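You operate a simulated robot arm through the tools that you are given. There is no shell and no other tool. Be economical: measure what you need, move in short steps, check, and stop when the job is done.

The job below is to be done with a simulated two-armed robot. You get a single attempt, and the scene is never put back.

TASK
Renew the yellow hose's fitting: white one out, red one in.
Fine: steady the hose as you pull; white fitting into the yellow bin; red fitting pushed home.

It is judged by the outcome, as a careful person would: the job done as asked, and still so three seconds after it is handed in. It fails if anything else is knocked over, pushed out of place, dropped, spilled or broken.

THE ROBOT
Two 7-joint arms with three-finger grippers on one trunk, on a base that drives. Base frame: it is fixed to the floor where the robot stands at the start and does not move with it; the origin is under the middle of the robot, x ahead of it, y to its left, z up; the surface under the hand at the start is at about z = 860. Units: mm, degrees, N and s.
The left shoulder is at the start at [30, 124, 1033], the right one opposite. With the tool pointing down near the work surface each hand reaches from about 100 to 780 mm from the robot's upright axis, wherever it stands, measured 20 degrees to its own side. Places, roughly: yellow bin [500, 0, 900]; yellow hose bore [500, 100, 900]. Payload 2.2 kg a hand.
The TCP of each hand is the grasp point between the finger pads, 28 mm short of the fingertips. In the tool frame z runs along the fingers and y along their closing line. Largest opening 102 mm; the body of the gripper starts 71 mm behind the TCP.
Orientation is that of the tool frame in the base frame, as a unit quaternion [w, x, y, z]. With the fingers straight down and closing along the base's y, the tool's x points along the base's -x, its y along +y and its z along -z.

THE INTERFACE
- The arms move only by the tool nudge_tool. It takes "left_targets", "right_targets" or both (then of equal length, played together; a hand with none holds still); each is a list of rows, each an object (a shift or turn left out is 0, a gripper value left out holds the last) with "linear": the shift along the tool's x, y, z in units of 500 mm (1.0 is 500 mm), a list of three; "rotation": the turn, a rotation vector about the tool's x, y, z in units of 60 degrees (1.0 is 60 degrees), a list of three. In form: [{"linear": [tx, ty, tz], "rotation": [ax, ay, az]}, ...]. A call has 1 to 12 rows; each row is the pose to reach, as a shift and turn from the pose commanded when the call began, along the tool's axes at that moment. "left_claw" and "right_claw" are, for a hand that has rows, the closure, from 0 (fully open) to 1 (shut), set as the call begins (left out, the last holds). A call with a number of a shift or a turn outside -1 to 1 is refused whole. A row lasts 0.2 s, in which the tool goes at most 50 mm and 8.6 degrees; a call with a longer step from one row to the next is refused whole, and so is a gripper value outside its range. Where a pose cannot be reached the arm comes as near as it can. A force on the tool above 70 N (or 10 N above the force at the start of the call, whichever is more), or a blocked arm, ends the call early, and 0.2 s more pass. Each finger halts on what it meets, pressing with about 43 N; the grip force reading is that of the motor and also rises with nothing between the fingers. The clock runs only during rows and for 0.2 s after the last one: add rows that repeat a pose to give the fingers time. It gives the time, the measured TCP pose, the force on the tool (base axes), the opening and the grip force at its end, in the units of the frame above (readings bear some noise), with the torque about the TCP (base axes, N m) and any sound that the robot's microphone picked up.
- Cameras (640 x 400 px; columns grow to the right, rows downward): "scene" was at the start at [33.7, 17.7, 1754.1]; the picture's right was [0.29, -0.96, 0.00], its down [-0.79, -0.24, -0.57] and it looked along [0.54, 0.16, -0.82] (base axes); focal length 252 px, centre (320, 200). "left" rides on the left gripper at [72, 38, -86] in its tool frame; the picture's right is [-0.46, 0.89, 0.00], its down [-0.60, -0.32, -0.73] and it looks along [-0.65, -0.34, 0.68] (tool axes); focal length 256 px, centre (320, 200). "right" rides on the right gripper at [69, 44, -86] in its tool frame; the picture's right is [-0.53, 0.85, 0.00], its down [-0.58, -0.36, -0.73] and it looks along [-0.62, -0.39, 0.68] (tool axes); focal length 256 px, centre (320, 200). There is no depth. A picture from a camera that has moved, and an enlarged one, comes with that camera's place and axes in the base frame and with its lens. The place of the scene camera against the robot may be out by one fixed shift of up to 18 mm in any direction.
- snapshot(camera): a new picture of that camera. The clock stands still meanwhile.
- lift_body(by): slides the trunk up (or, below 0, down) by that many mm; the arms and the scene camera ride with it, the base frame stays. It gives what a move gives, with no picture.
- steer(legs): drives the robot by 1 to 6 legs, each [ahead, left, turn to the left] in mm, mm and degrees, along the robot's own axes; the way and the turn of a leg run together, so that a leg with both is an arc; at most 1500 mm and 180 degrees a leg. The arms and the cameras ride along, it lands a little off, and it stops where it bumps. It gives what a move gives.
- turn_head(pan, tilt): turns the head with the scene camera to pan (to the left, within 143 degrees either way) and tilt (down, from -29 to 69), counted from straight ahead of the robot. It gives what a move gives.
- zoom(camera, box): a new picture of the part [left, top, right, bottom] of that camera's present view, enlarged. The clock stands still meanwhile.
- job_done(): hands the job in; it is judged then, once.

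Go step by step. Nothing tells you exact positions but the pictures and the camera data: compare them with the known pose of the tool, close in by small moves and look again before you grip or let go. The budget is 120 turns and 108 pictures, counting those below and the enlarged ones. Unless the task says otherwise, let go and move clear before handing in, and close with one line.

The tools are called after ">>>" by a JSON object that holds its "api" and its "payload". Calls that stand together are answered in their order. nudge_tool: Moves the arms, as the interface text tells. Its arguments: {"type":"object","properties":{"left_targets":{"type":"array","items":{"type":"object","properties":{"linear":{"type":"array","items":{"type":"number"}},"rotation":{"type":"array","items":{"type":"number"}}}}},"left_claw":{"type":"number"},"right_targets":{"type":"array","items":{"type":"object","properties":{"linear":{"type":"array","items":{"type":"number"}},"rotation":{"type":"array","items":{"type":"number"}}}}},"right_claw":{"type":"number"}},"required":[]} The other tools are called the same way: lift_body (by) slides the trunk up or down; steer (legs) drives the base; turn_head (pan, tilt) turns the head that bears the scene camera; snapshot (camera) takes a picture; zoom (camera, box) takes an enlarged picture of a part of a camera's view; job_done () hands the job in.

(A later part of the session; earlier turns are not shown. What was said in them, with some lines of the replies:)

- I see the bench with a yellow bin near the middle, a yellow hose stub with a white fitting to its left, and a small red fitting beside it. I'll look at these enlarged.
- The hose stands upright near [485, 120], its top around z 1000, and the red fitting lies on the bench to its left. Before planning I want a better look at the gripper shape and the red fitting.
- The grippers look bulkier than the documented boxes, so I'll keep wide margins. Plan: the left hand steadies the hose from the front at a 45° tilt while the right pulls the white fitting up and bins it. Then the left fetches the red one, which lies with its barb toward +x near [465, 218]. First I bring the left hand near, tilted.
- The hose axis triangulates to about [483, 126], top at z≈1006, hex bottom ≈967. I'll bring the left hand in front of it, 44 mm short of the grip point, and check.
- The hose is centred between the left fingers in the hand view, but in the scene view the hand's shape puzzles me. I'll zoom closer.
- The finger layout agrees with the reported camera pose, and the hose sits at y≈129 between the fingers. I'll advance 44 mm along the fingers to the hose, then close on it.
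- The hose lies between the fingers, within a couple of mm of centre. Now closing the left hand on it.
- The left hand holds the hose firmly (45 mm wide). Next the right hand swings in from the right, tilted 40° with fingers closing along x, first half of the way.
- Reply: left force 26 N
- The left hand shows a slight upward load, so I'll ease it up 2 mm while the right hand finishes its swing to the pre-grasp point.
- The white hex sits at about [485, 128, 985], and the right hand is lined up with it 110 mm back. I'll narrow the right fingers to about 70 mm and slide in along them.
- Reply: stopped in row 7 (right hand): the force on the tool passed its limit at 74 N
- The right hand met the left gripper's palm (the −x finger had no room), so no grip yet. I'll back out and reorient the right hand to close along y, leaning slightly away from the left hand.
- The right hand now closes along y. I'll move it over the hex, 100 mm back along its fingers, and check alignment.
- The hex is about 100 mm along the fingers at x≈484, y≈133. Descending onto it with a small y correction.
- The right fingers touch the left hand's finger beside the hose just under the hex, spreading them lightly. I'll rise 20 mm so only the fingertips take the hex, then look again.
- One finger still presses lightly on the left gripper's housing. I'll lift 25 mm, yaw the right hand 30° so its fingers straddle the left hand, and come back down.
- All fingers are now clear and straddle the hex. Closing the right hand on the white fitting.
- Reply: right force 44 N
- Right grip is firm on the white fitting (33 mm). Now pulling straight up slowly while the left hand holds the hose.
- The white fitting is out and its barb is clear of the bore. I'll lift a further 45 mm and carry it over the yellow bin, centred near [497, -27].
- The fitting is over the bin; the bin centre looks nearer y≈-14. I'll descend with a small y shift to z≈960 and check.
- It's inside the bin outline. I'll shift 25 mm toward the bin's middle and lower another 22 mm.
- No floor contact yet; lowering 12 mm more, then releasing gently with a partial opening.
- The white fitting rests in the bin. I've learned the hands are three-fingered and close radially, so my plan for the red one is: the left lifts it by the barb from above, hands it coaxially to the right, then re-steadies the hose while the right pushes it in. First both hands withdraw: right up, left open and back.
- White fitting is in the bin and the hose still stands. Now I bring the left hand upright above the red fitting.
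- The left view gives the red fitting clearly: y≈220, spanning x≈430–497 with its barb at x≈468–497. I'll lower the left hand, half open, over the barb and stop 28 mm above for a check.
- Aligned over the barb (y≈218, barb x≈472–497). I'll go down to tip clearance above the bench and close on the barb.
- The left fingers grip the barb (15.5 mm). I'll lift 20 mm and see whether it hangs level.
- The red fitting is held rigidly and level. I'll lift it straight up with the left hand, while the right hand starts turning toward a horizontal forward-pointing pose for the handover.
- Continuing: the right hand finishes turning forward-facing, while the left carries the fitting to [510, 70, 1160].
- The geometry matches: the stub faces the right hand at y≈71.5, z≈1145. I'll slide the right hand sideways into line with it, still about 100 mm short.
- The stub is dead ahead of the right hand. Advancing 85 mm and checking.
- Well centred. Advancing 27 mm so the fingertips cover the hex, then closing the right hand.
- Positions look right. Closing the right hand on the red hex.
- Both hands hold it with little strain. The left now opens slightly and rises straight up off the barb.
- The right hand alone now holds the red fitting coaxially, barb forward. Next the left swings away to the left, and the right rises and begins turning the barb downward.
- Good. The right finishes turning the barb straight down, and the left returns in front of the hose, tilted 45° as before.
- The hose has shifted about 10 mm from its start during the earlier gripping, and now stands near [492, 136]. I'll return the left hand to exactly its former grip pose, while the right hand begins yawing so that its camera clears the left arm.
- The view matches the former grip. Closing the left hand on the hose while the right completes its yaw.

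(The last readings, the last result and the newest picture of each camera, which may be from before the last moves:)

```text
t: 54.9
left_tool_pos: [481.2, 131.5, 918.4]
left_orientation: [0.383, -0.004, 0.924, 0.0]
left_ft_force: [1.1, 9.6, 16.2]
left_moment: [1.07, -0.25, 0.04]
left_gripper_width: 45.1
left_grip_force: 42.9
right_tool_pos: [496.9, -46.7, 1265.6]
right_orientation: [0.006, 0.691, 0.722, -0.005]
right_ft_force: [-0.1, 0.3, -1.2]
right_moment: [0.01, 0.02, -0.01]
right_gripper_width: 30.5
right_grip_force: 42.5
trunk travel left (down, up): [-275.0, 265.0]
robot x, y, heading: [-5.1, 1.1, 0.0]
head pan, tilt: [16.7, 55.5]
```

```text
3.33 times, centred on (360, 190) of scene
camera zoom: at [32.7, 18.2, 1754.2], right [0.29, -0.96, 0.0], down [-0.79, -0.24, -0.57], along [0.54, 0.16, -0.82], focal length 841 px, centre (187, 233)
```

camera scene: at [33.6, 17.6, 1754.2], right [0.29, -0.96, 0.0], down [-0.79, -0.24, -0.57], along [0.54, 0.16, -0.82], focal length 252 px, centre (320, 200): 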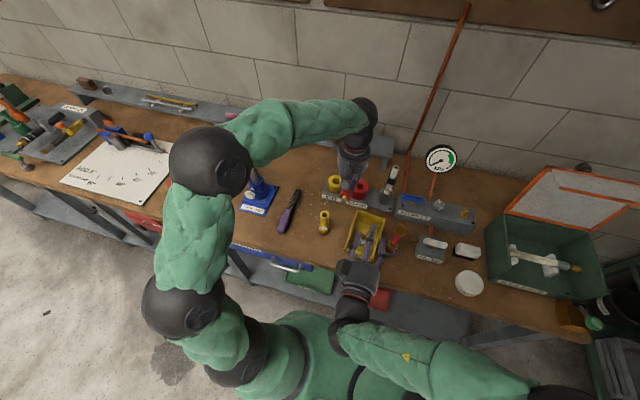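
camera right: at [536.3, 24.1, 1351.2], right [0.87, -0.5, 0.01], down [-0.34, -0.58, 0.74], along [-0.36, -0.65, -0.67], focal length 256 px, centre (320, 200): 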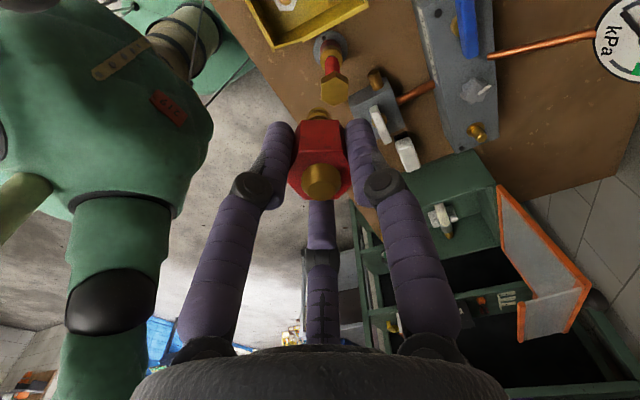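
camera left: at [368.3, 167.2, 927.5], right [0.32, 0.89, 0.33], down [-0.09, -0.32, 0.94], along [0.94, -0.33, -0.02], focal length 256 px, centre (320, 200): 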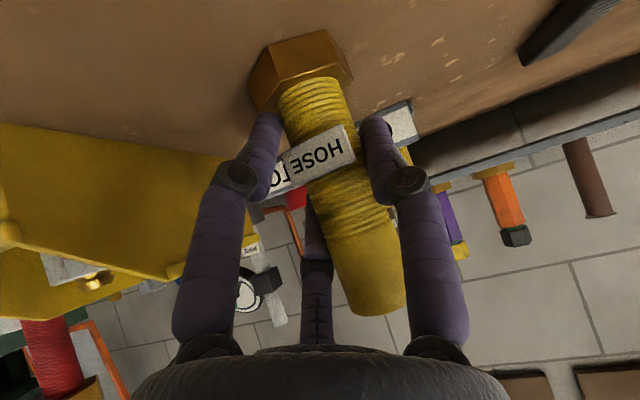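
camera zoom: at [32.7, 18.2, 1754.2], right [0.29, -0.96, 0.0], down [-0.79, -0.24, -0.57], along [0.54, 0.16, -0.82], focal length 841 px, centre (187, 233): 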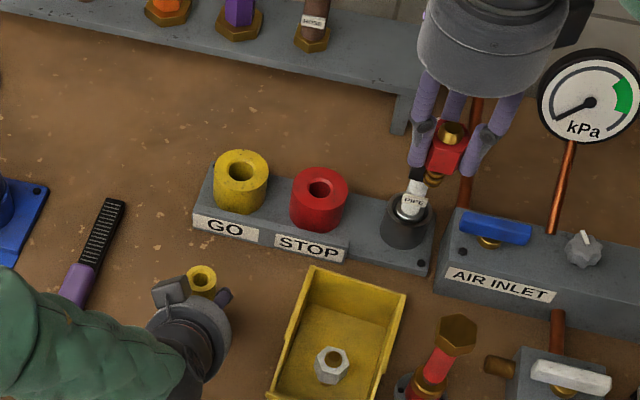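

Hose held again, fitting barb-down in the right hand. I'll bring it over the bore (≈[494, 136]) with the barb tip about 100 mm above, then align visually.

>>> {"api": "nudge_tool", "payload": {"right_targets": [{"linear": [0.0616, 0.0017, 0.03], "rotation": [0, 0.003, 0]}, {"linear": [0.1232, 0.0034, 0.06], "rotation": [0, 0.006, 0]}, {"linear": [0.185, 0.0051, 0.1], "rotation": [0, 0.01, 0]}, {"linear": [0.247, 0.0068, 0.15], "rotation": [0, 0.015, 0]}, {"linear": [0.309, 0.0085, 0.2], "rotation": [0, 0.015, 0]}, {"linear": [0.3696, 0.0102, 0.2638], "rotation": [0, 0.015, 0]}, {"linear": [0.3696, 0.0102, 0.2638], "rotation": [0, 0.015, 0]}]}}

>>> {"api": "snapshot", "payload": {"camera": "right"}}

>>> {"api": "zoom", "payload": {"camera": "scene", "box": [280, 140, 380, 215]}}

```text
t: 56.5
left_tool_pos: [480.5, 131.4, 918.4]
left_orientation: [0.384, -0.003, 0.923, 0.001]
left_ft_force: [3.9, 4.3, 22.3]
left_moment: [0.92, -0.32, -0.02]
left_gripper_width: 45.0
left_grip_force: 43.0
right_tool_pos: [490.9, 135.0, 1132.5]
right_orientation: [0.0, 0.691, 0.723, 0.001]
right_ft_force: [0.0, 0.0, -1.1]
right_moment: [-0.01, 0.0, 0.0]
right_gripper_width: 30.6
right_grip_force: 42.5
trunk travel left (down, up): [-275.0, 265.0]
robot x, y, heading: [0.5, -0.7, 0.1]
head pan, tilt: [16.7, 55.5]
```

```text
43 pictures are left
camera right: at [530.5, 205.4, 1219.7], right [0.87, -0.5, 0.0], down [-0.34, -0.59, 0.73], along [-0.36, -0.63, -0.68], focal length 256 px, centre (320, 200)
```

right: 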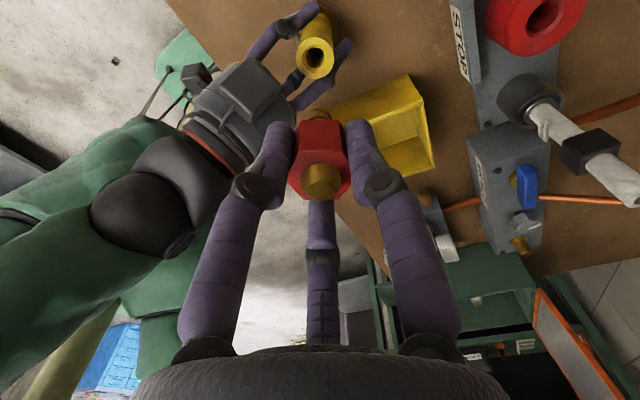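

```text
5.33 times, centred on (330, 178) of scene
camera zoom: at [32.4, 17.2, 1754.3], right [0.29, -0.96, 0.0], down [-0.79, -0.24, -0.57], along [0.54, 0.16, -0.82], focal length 1346 px, centre (267, 320)
```

zoom: 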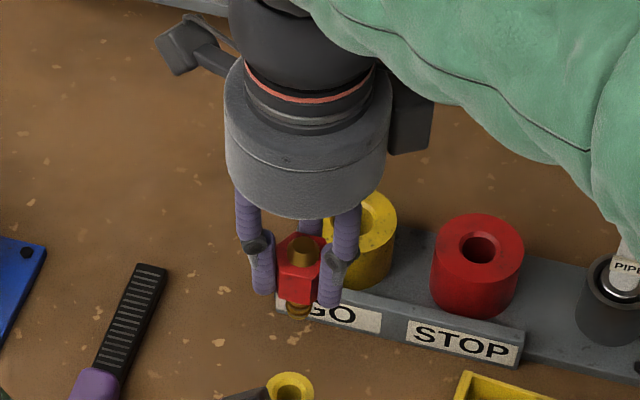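

The bore appears nearly beneath the fitting; height now works out to about z 978. I'll zoom for a finer alignment reading.

>>> {"api": "zoom", "payload": {"camera": "right", "box": [260, 0, 380, 90]}}

>>> {"api": "zoom", "payload": {"camera": "left", "box": [280, 220, 460, 340]}}

```text
4.44 times, centred on (320, 45) of right
camera zoom: at [530.5, 205.4, 1219.7], right [0.87, -0.5, 0.0], down [-0.34, -0.59, 0.73], along [-0.36, -0.63, -0.68], focal length 1138 px, centre (320, 889)
```

zoom: 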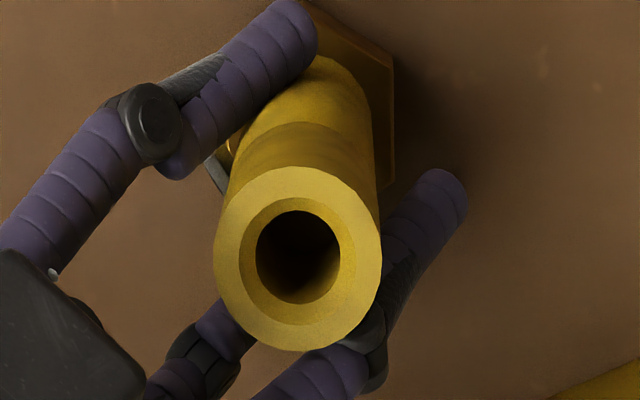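

```text
3.33 times, centred on (370, 280) of left
camera zoom: at [367.9, 166.5, 927.4], right [0.32, 0.89, 0.33], down [-0.09, -0.32, 0.94], along [0.94, -0.33, -0.02], focal length 853 px, centre (153, -67)
```

zoom: 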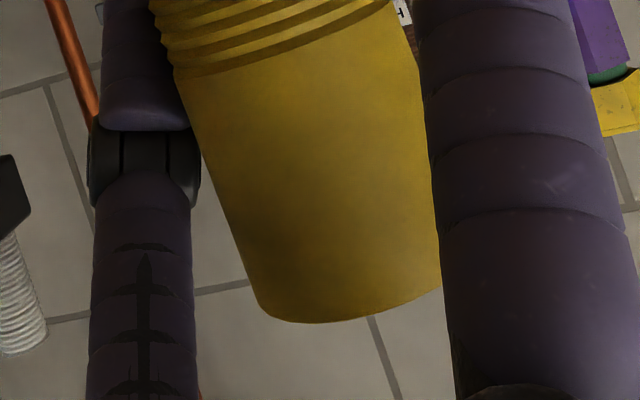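

The bore is 16 mm wide with a chamfer, offset only a few mm. I'll descend to about 10 mm above the rim with a slight correction and re-measure close up.

>>> {"api": "nudge_tool", "payload": {"right_targets": [{"linear": [0.006, -0.0018, 0.05]}, {"linear": [0.006, -0.0018, 0.1]}, {"linear": [0.006, -0.0018, 0.13]}, {"linear": [0.006, -0.0018, 0.155]}, {"linear": [0.006, -0.0018, 0.155]}]}}

>>> {"api": "zoom", "payload": {"camera": "right", "box": [240, 40, 400, 160]}}

>>> {"api": "zoom", "payload": {"camera": "scene", "box": [290, 160, 350, 220]}}

>>> {"api": "snapshot", "payload": {"camera": "left"}}

```text
t: 57.7
left_tool_pos: [481.8, 130.8, 920.1]
left_orientation: [0.382, -0.004, 0.924, 0.001]
left_ft_force: [2.5, 3.9, 24.3]
left_moment: [0.89, -0.24, -0.05]
left_gripper_width: 45.0
left_grip_force: 43.0
right_tool_pos: [491.5, 137.1, 1053.1]
right_orientation: [0.0, 0.691, 0.723, 0.002]
right_ft_force: [0.6, -0.5, -0.4]
right_moment: [-0.01, -0.02, 0.02]
right_gripper_width: 30.8
right_grip_force: 43.3
trunk travel left (down, up): [-275.0, 265.0]
robot x, y, heading: [2.4, -2.0, 0.2]
head pan, tilt: [16.7, 55.5]
```

```text
3.33 times, centred on (320, 100) of right
camera zoom: at [532.2, 207.7, 1140.2], right [0.87, -0.49, 0.0], down [-0.34, -0.59, 0.73], along [-0.36, -0.63, -0.68], focal length 853 px, centre (320, 533)
```

zoom: 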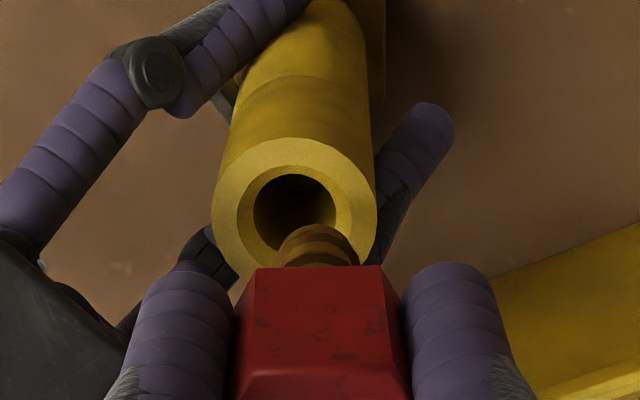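

```text
6.67 times, centred on (320, 190) of scene
camera zoom: at [32.2, 17.2, 1754.2], right [0.29, -0.96, 0.0], down [-0.79, -0.24, -0.57], along [0.54, 0.16, -0.82], focal length 1682 px, centre (320, 267)
```

zoom: 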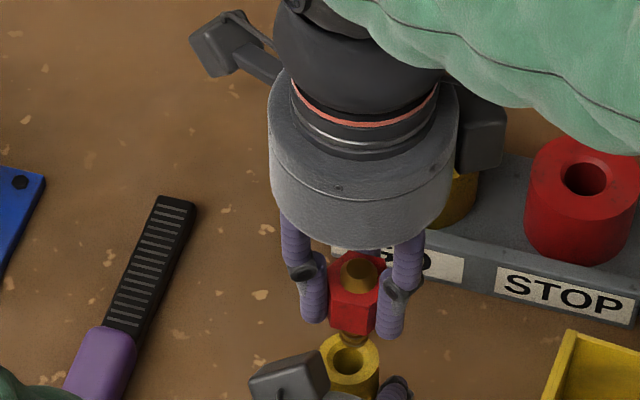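

```text
37 pictures are left
camera left: at [367.6, 166.4, 927.4], right [0.32, 0.89, 0.33], down [-0.09, -0.32, 0.94], along [0.94, -0.33, -0.02], focal length 256 px, centre (320, 200)
```

left: 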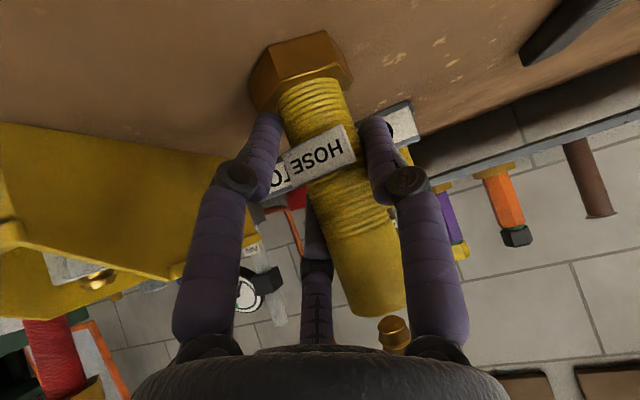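

Combining the three views, the bore lies about 3 mm toward −x and 1 mm toward +y of the barb. I'll correct that and recheck.

>>> {"api": "nudge_tool", "payload": {"right_targets": [{"linear": [0.0023, -0.0059, 0.004]}, {"linear": [0.0023, -0.0059, 0.008]}, {"linear": [0.0023, -0.0059, 0.008]}]}}

>>> {"api": "zoom", "payload": {"camera": "right", "box": [260, 60, 380, 150]}}

>>> {"api": "zoom", "payload": {"camera": "scene", "box": [310, 185, 350, 215]}}

>>> {"api": "zoom", "payload": {"camera": "left", "box": [300, 240, 460, 360]}}

```text
t: 58.5
left_tool_pos: [480.1, 130.4, 918.4]
left_orientation: [0.383, -0.003, 0.924, 0.001]
left_ft_force: [1.3, 3.1, 24.7]
left_moment: [0.87, -0.15, -0.02]
left_gripper_width: 44.9
left_grip_force: 42.7
right_tool_pos: [488.9, 137.5, 1049.3]
right_orientation: [0.001, 0.69, 0.724, 0.001]
right_ft_force: [-1.2, -0.3, -1.2]
right_moment: [-0.01, 0.0, -0.03]
right_gripper_width: 30.7
right_grip_force: 42.1
trunk travel left (down, up): [-275.0, 265.0]
robot x, y, heading: [-1.3, 3.4, 0.0]
head pan, tilt: [16.7, 55.5]
```

```text
4.44 times, centred on (320, 105) of right
camera zoom: at [528.8, 208.3, 1136.2], right [0.87, -0.49, 0.0], down [-0.34, -0.59, 0.73], along [-0.36, -0.63, -0.68], focal length 1138 px, centre (320, 622)
```

zoom: 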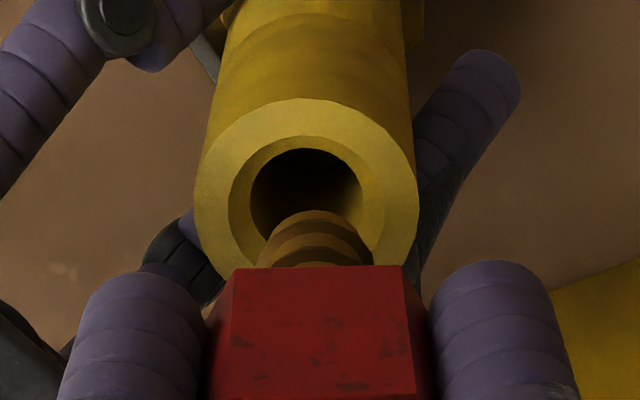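

```text
13.33 times, centred on (330, 200) of scene
camera zoom: at [32.1, 17.1, 1754.2], right [0.29, -0.96, 0.0], down [-0.79, -0.24, -0.57], along [0.54, 0.16, -0.82], focal length 3365 px, centre (187, 200)
```

zoom: 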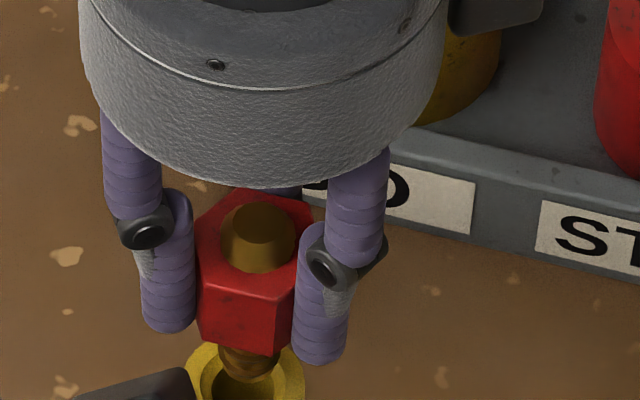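

```text
3.33 times, centred on (380, 300) of left
camera zoom: at [367.4, 166.4, 927.3], right [0.32, 0.89, 0.33], down [-0.09, -0.32, 0.94], along [0.94, -0.33, -0.02], focal length 853 px, centre (120, -133)
```

zoom: 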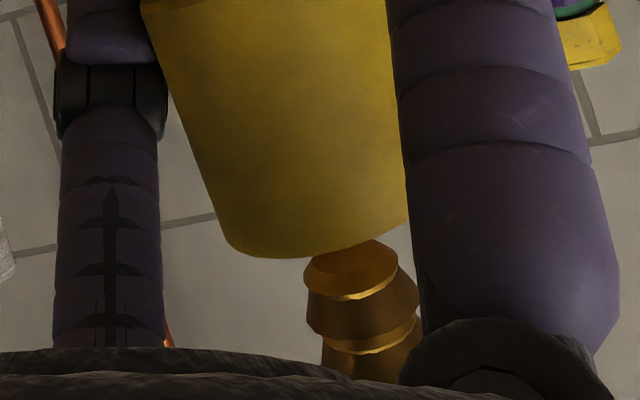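

Alignment is within ~1.5 mm. I'll make the last small correction and lower the barb into the chamfer, watching force.

>>> {"api": "nudge_tool", "payload": {"right_targets": [{"linear": [0.0013, -0.0024, 0]}, {"linear": [0.0013, -0.0024, 0.01]}, {"linear": [0.0013, -0.0024, 0.02]}, {"linear": [0.0013, -0.0024, 0.03]}, {"linear": [0.0013, -0.0024, 0.03]}]}}

>>> {"api": "zoom", "payload": {"camera": "right", "box": [260, 60, 380, 150]}}

```text
t: 59.7
left_tool_pos: [479.1, 131.2, 918.4]
left_orientation: [0.383, -0.004, 0.924, 0.002]
left_ft_force: [0.4, 3.0, 24.6]
left_moment: [0.84, -0.06, -0.01]
left_gripper_width: 45.1
left_grip_force: 42.6
right_tool_pos: [487.8, 138.7, 1035.2]
right_orientation: [0.0, 0.691, 0.723, 0.001]
right_ft_force: [-0.1, 0.7, 0.0]
right_moment: [-0.03, -0.02, 0.02]
right_gripper_width: 30.8
right_grip_force: 43.1
trunk travel left (down, up): [-275.0, 265.0]
robot x, y, heading: [-1.6, -0.5, -0.2]
head pan, tilt: [16.7, 55.5]
```

```text
4.44 times, centred on (320, 105) of right
camera zoom: at [528.0, 209.6, 1121.3], right [0.87, -0.49, 0.0], down [-0.34, -0.59, 0.73], along [-0.36, -0.63, -0.68], focal length 1138 px, centre (320, 622)
```

zoom: 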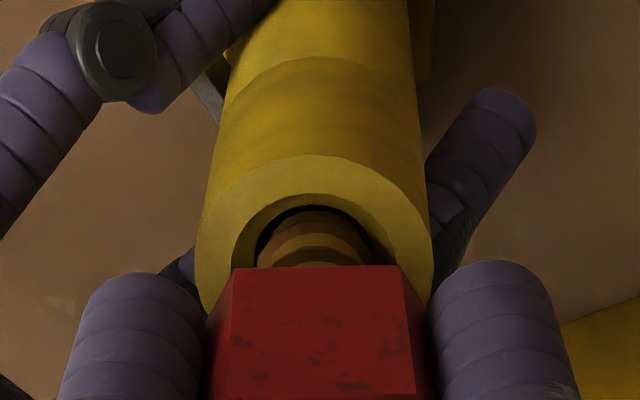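

The barb is entering the bore, centred, with no load. Pushing on in 4 mm steps.

>>> {"api": "nudge_tool", "payload": {"right_targets": [{"linear": [0, 0, 0.008]}, {"linear": [0, 0, 0.016]}, {"linear": [0, 0, 0.024]}, {"linear": [0, 0, 0.032]}, {"linear": [0, 0, 0.04]}, {"linear": [0, 0, 0.04]}]}}

>>> {"api": "zoom", "payload": {"camera": "right", "box": [260, 60, 380, 150]}}

>>> {"api": "zoom", "payload": {"camera": "left", "box": [300, 240, 460, 360]}}

```text
t: 61.1
left_tool_pos: [480.5, 131.2, 919.0]
left_orientation: [0.382, -0.004, 0.924, 0.001]
left_ft_force: [0.8, 2.7, 24.0]
left_moment: [0.81, 0.01, 0.01]
left_gripper_width: 45.0
left_grip_force: 43.0
right_tool_pos: [488.2, 138.5, 1013.6]
right_orientation: [0.001, 0.691, 0.723, 0.001]
right_ft_force: [-0.5, 0.3, 0.2]
right_moment: [0.03, 0.01, -0.03]
right_gripper_width: 30.5
right_grip_force: 42.6
trunk travel left (down, up): [-275.0, 265.0]
robot x, y, heading: [0.9, -1.0, 0.0]
head pan, tilt: [16.7, 55.5]
```

```text
4.44 times, centred on (320, 105) of right
camera zoom: at [528.0, 209.6, 1100.7], right [0.87, -0.49, 0.0], down [-0.34, -0.59, 0.73], along [-0.36, -0.63, -0.68], focal length 1138 px, centre (320, 622)
```

zoom: 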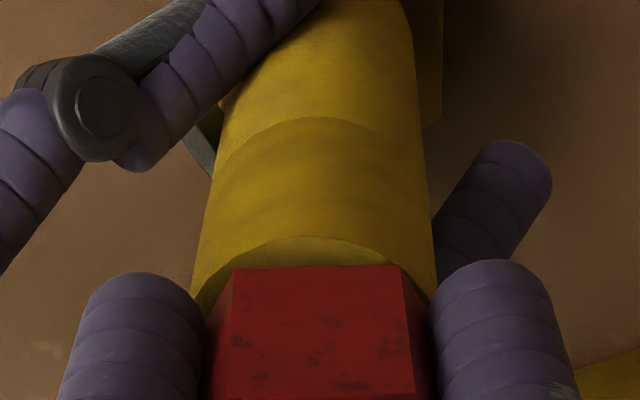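

```text
3.33 times, centred on (380, 300) of left
camera zoom: at [367.1, 166.3, 927.2], right [0.32, 0.89, 0.33], down [-0.09, -0.32, 0.94], along [0.94, -0.33, -0.02], focal length 853 px, centre (120, -133)
```

zoom: 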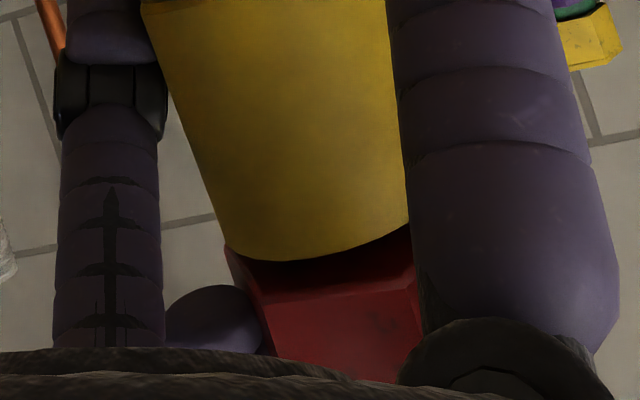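

The hex is just above the rim and the barb fully inside. Pushing on gently until it seats.

>>> {"api": "nudge_tool", "payload": {"right_targets": [{"linear": [0, 0, 0.004]}, {"linear": [0, 0, 0.008]}, {"linear": [0, 0, 0.012]}, {"linear": [0, 0, 0.016]}, {"linear": [0, 0, 0.016]}]}}

>>> {"api": "zoom", "payload": {"camera": "left", "box": [300, 240, 460, 360]}}

```text
t: 62.3
left_tool_pos: [480.8, 130.8, 918.7]
left_orientation: [0.383, -0.004, 0.924, 0.002]
left_ft_force: [19.3, 6.1, 2.6]
left_moment: [0.83, 0.64, -0.08]
left_gripper_width: 45.0
left_grip_force: 43.2
right_tool_pos: [490.2, 140.0, 1008.4]
right_orientation: [0.0, 0.691, 0.723, 0.004]
right_ft_force: [-12.4, -5.6, 34.0]
right_moment: [-0.6, 0.34, -0.11]
right_gripper_width: 30.5
right_grip_force: 43.4
trunk travel left (down, up): [-275.0, 265.0]
robot x, y, heading: [2.4, 0.6, -0.2]
head pan, tilt: [16.7, 55.5]
```

```text
3.33 times, centred on (380, 300) of left
camera zoom: at [367.0, 166.2, 927.2], right [0.32, 0.89, 0.33], down [-0.09, -0.32, 0.94], along [0.94, -0.33, -0.02], focal length 853 px, centre (120, -133)
```

zoom: 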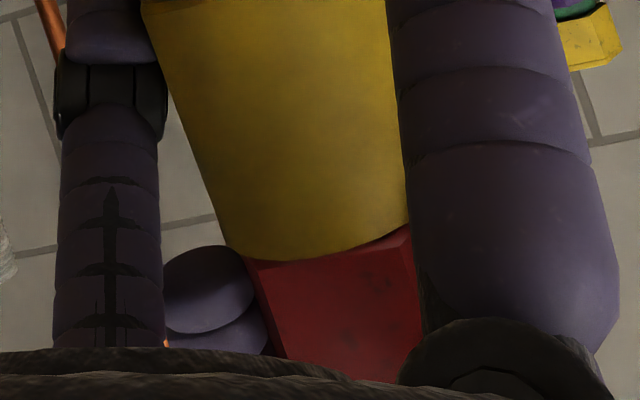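

Contact is now about 34 N and the hex meets the rim. One more firm press with slight x relief to be sure it's home.

>>> {"api": "nudge_tool", "payload": {"right_targets": [{"linear": [0, -0.002, 0.003]}, {"linear": [0, -0.002, 0.006]}, {"linear": [0, -0.002, 0.009]}, {"linear": [0, -0.002, 0.009]}]}}

>>> {"api": "zoom", "payload": {"camera": "left", "box": [300, 240, 460, 360]}}

>>> {"api": "zoom", "payload": {"camera": "right", "box": [260, 60, 380, 150]}}

```text
t: 63.3
left_tool_pos: [479.6, 129.5, 918.0]
left_orientation: [0.383, -0.003, 0.924, 0.002]
left_ft_force: [29.0, 8.3, -11.1]
left_moment: [1.42, 0.67, -0.21]
left_gripper_width: 44.8
left_grip_force: 43.4
right_tool_pos: [488.8, 139.2, 1007.1]
right_orientation: [0.0, 0.691, 0.722, 0.003]
right_ft_force: [-19.4, -5.9, 61.6]
right_moment: [-0.99, 0.86, -0.11]
right_gripper_width: 30.8
right_grip_force: 43.1
trunk travel left (down, up): [-275.0, 265.0]
robot x, y, heading: [4.5, 2.3, -0.3]
head pan, tilt: [16.7, 55.5]
```

```text
3.33 times, centred on (380, 300) of left
camera zoom: at [366.5, 166.1, 927.2], right [0.32, 0.89, 0.33], down [-0.09, -0.32, 0.94], along [0.94, -0.33, -0.03], focal length 853 px, centre (120, -133)
```

zoom: 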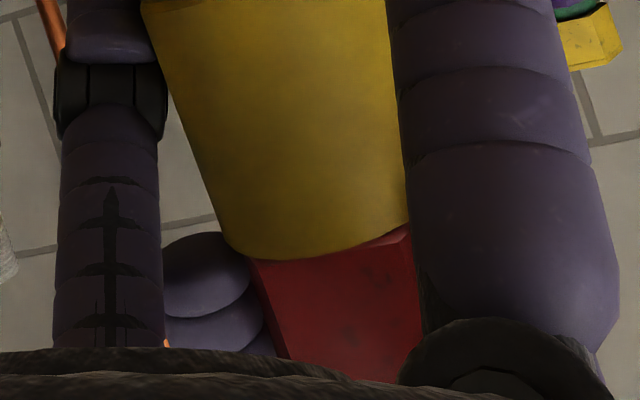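

```text
4.44 times, centred on (320, 105) of right
camera zoom: at [527.9, 209.4, 1093.9], right [0.87, -0.5, 0.0], down [-0.34, -0.6, 0.72], along [-0.36, -0.63, -0.69], focal length 1138 px, centre (320, 622)
```

zoom: 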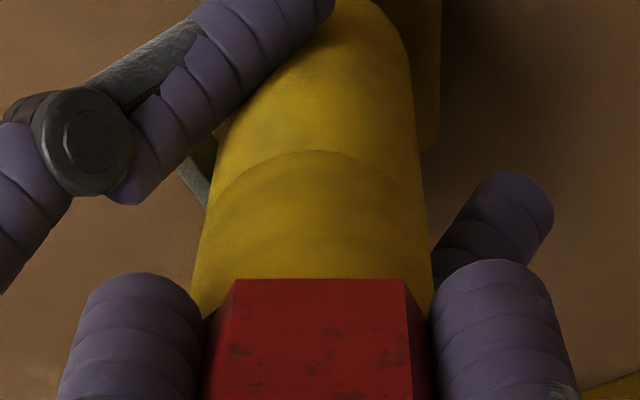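

Over 60 N gave no further travel and the hex slipped slightly in the grip: it's seated against the rim. I'll relax the push, open the right hand, and rise clear.

>>> {"api": "nudge_tool", "payload": {"right_targets": [{"linear": [0, 0, -0.003]}, {"linear": [0, 0, -0.006]}, {"linear": [0, 0, -0.006]}]}}

>>> {"api": "nudge_tool", "payload": {"right_targets": [{"linear": [0, 0, 0]}, {"linear": [0, 0, 0]}, {"linear": [0, 0, 0]}, {"linear": [0, 0, -0.02]}, {"linear": [0, 0, -0.06]}, {"linear": [0, 0, -0.14]}, {"linear": [0, 0, -0.23]}, {"linear": [0, 0, -0.3]}, {"linear": [0, 0, -0.3]}], "right_claw": 0.45}}

>>> {"api": "snapshot", "payload": {"camera": "right"}}

>>> {"api": "zoom", "payload": {"camera": "scene", "box": [290, 160, 370, 220]}}

```text
t: 64.1
left_tool_pos: [479.3, 129.6, 918.3]
left_orientation: [0.382, -0.004, 0.924, 0.001]
left_ft_force: [-4.7, 5.1, 14.2]
left_moment: [1.36, -0.8, 0.01]
left_gripper_width: 44.9
left_grip_force: 43.2
right_tool_pos: [487.7, 138.7, 1006.4]
right_orientation: [0.001, 0.691, 0.723, 0.004]
right_ft_force: [9.3, -2.0, 25.7]
right_moment: [-0.41, -0.14, -0.01]
right_gripper_width: 30.6
right_grip_force: 42.8
trunk travel left (down, up): [-275.0, 265.0]
robot x, y, heading: [0.4, -4.8, 0.2]
head pan, tilt: [16.7, 55.5]
```

```text
t: 66.1
left_tool_pos: [479.1, 131.6, 919.0]
left_orientation: [0.383, -0.004, 0.924, 0.001]
left_ft_force: [-6.1, 0.8, 18.6]
left_moment: [0.56, 0.42, 0.2]
left_gripper_width: 44.8
left_grip_force: 43.3
right_tool_pos: [483.5, 137.3, 1154.9]
right_orientation: [0.001, 0.691, 0.723, 0.001]
right_ft_force: [0.5, -0.1, 0.4]
right_moment: [0.01, 0.0, -0.01]
right_gripper_width: 56.2
right_grip_force: 0.2
trunk travel left (down, up): [-275.0, 265.0]
robot x, y, heading: [-2.2, -1.2, 0.0]
head pan, tilt: [16.7, 55.5]
```

```text
27 pictures are left
camera right: at [523.9, 208.6, 1242.2], right [0.87, -0.49, 0.0], down [-0.34, -0.59, 0.73], along [-0.36, -0.64, -0.68], focal length 256 px, centre (320, 200)
```

right: 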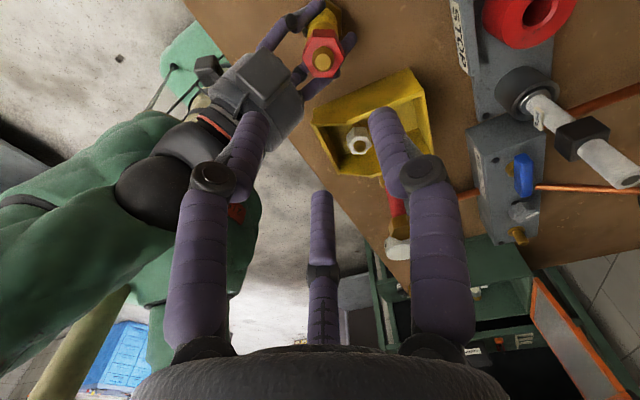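

```text
6.67 times, centred on (330, 190) of scene
camera zoom: at [31.5, 16.9, 1754.2], right [0.29, -0.96, 0.0], down [-0.79, -0.24, -0.57], along [0.54, 0.16, -0.82], focal length 1682 px, centre (253, 267)
```

zoom: 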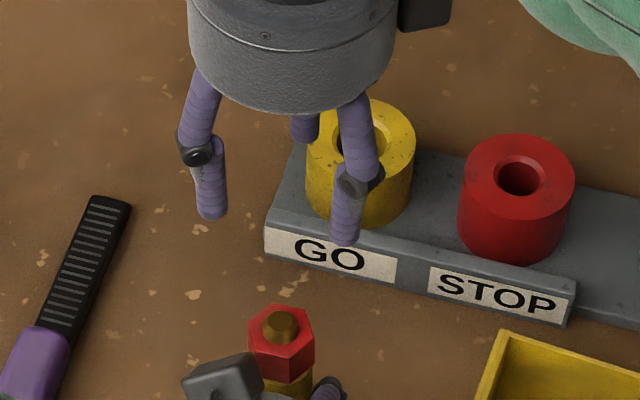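

The red fitting stays in place. Now the left hand opens and backs off along its approach while the right swings away to the right.

>>> {"api": "nudge_tool", "payload": {"left_targets": [{"linear": [0, 0, 0]}, {"linear": [0, 0, 0]}, {"linear": [0, 0, 0]}, {"linear": [0, 0, -0.04]}, {"linear": [0, 0, -0.1]}, {"linear": [0, 0, -0.17]}, {"linear": [0, 0, -0.24]}, {"linear": [0, 0, -0.3]}, {"linear": [0, 0, -0.3]}], "left_claw": 0, "right_targets": [{"linear": [-0.06, 0, -0.02]}, {"linear": [-0.13, 0, -0.04]}, {"linear": [-0.2, 0, -0.06]}, {"linear": [-0.27, 0, -0.08]}, {"linear": [-0.34, 0, -0.08]}, {"linear": [-0.4, 0, -0.08]}, {"linear": [-0.4, 0, -0.08]}, {"linear": [-0.4, 0, -0.08]}, {"linear": [-0.4, 0, -0.08]}]}}

>>> {"api": "zoom", "payload": {"camera": "scene", "box": [270, 170, 410, 270]}}

>>> {"api": "snapshot", "payload": {"camera": "left"}}

```text
t: 68.1
left_tool_pos: [376.0, 130.3, 1023.5]
left_orientation: [0.382, -0.003, 0.924, 0.001]
left_ft_force: [-0.1, -0.9, 0.7]
left_moment: [0.0, 0.02, -0.02]
left_gripper_width: 102.1
left_grip_force: 0.0
right_tool_pos: [498.8, -60.7, 1195.8]
right_orientation: [0.0, 0.691, 0.723, 0.0]
right_ft_force: [0.7, -0.4, -0.1]
right_moment: [0.02, 0.01, 0.0]
right_gripper_width: 56.2
right_grip_force: 0.0
trunk travel left (down, up): [-275.0, 265.0]
robot x, y, heading: [0.2, 3.9, -0.1]
head pan, tilt: [16.7, 55.5]
```

```text
4.00 times, centred on (340, 220) of scene
camera zoom: at [34.6, 17.4, 1754.1], right [0.29, -0.96, 0.0], down [-0.79, -0.24, -0.57], along [0.54, 0.16, -0.82], focal length 1009 px, centre (240, 120)
```

zoom: 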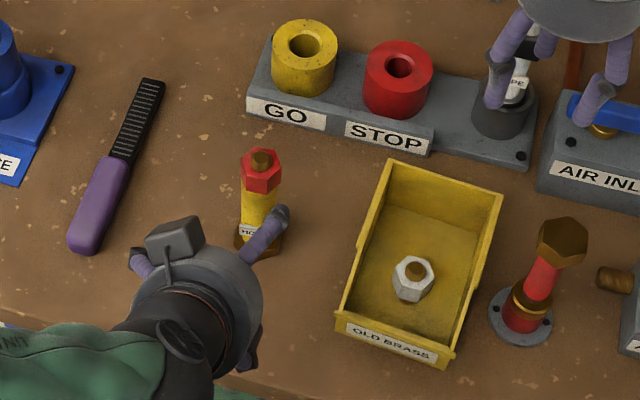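

```text
24 pictures are left
camera left: at [262.9, 165.4, 1032.1], right [0.32, 0.89, 0.33], down [-0.09, -0.32, 0.94], along [0.94, -0.33, -0.03], focal length 256 px, centre (320, 200)
```

left: 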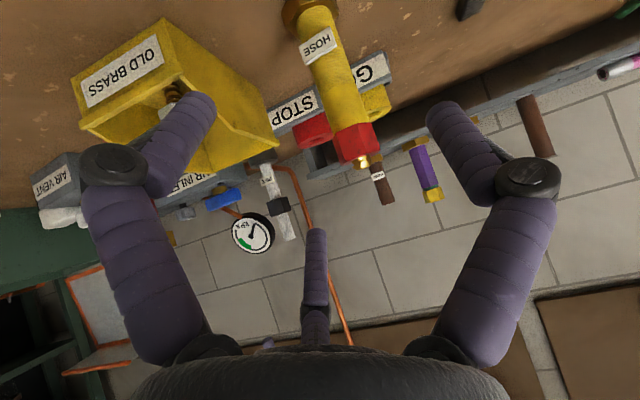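

The hose stands with the red fitting in, and the white one is in the bin. A close look at the seam to confirm it's home.

>>> {"api": "zoom", "payload": {"camera": "left", "box": [290, 60, 410, 180]}}

>>> {"api": "zoom", "payload": {"camera": "scene", "box": [310, 195, 350, 235]}}

```text
3.33 times, centred on (350, 120) of left
camera zoom: at [262.9, 165.4, 1032.1], right [0.32, 0.89, 0.33], down [-0.09, -0.32, 0.94], along [0.94, -0.33, -0.03], focal length 853 px, centre (220, 467)
```

zoom: 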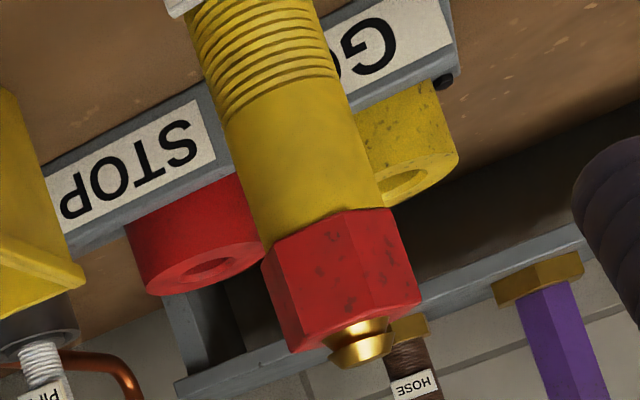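

```text
10.00 times, centred on (330, 215) of scene
camera zoom: at [34.6, 17.4, 1754.1], right [0.29, -0.96, 0.0], down [-0.79, -0.24, -0.57], along [0.54, 0.16, -0.82], focal length 2524 px, centre (220, 50)
```

zoom: 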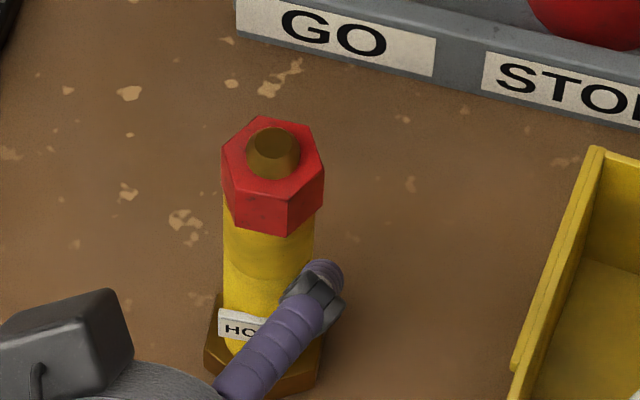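

The hex sits flush on the hose with no gap. I'll draw the left hand a little further back so it's clear.

>>> {"api": "nudge_tool", "payload": {"left_targets": [{"linear": [0, 0, -0.06]}, {"linear": [-0.03, 0, -0.12]}, {"linear": [-0.06, 0, -0.16]}, {"linear": [-0.06, 0, -0.16]}]}}

>>> {"api": "zoom", "payload": {"camera": "scene", "box": [250, 150, 430, 270]}}

```text
t: 69.1
left_tool_pos: [341.3, 129.2, 1100.8]
left_orientation: [0.382, -0.003, 0.924, 0.0]
left_ft_force: [-0.3, -0.2, 0.9]
left_moment: [-0.02, 0.03, 0.02]
left_gripper_width: 102.2
left_grip_force: 0.2
right_tool_pos: [498.3, -60.2, 1195.6]
right_orientation: [0.0, 0.691, 0.723, 0.001]
right_ft_force: [0.3, -0.7, -0.7]
right_moment: [-0.05, -0.01, 0.03]
right_gripper_width: 55.8
right_grip_force: 0.0
trunk travel left (down, up): [-275.0, 265.0]
robot x, y, heading: [-0.6, -4.0, -0.2]
head pan, tilt: [16.7, 55.5]
```

```text
3.33 times, centred on (340, 210) of scene
camera zoom: at [34.1, 17.2, 1754.1], right [0.29, -0.96, 0.0], down [-0.79, -0.24, -0.57], along [0.54, 0.16, -0.82], focal length 841 px, centre (253, 167)
```

zoom: 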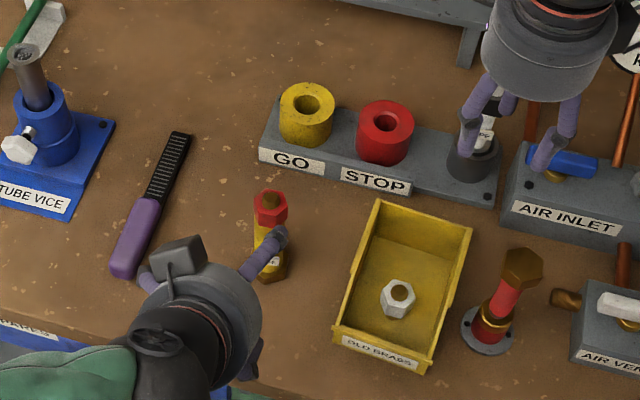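

All is in order: the red fitting is home on the upright hose, the white fitting is in the yellow bin, and both hands are clear. Handing in.

>>> {"api": "job_done", "payload": {}}

```text
The job is handed in.
```

The yellow hose now has the red fitting pushed home, flush on its rim, and the white one is in the yellow bin. The hose still stands upright but ended about 10 mm from where it started, having slid while I gripped it; nothing else looked disturbed.
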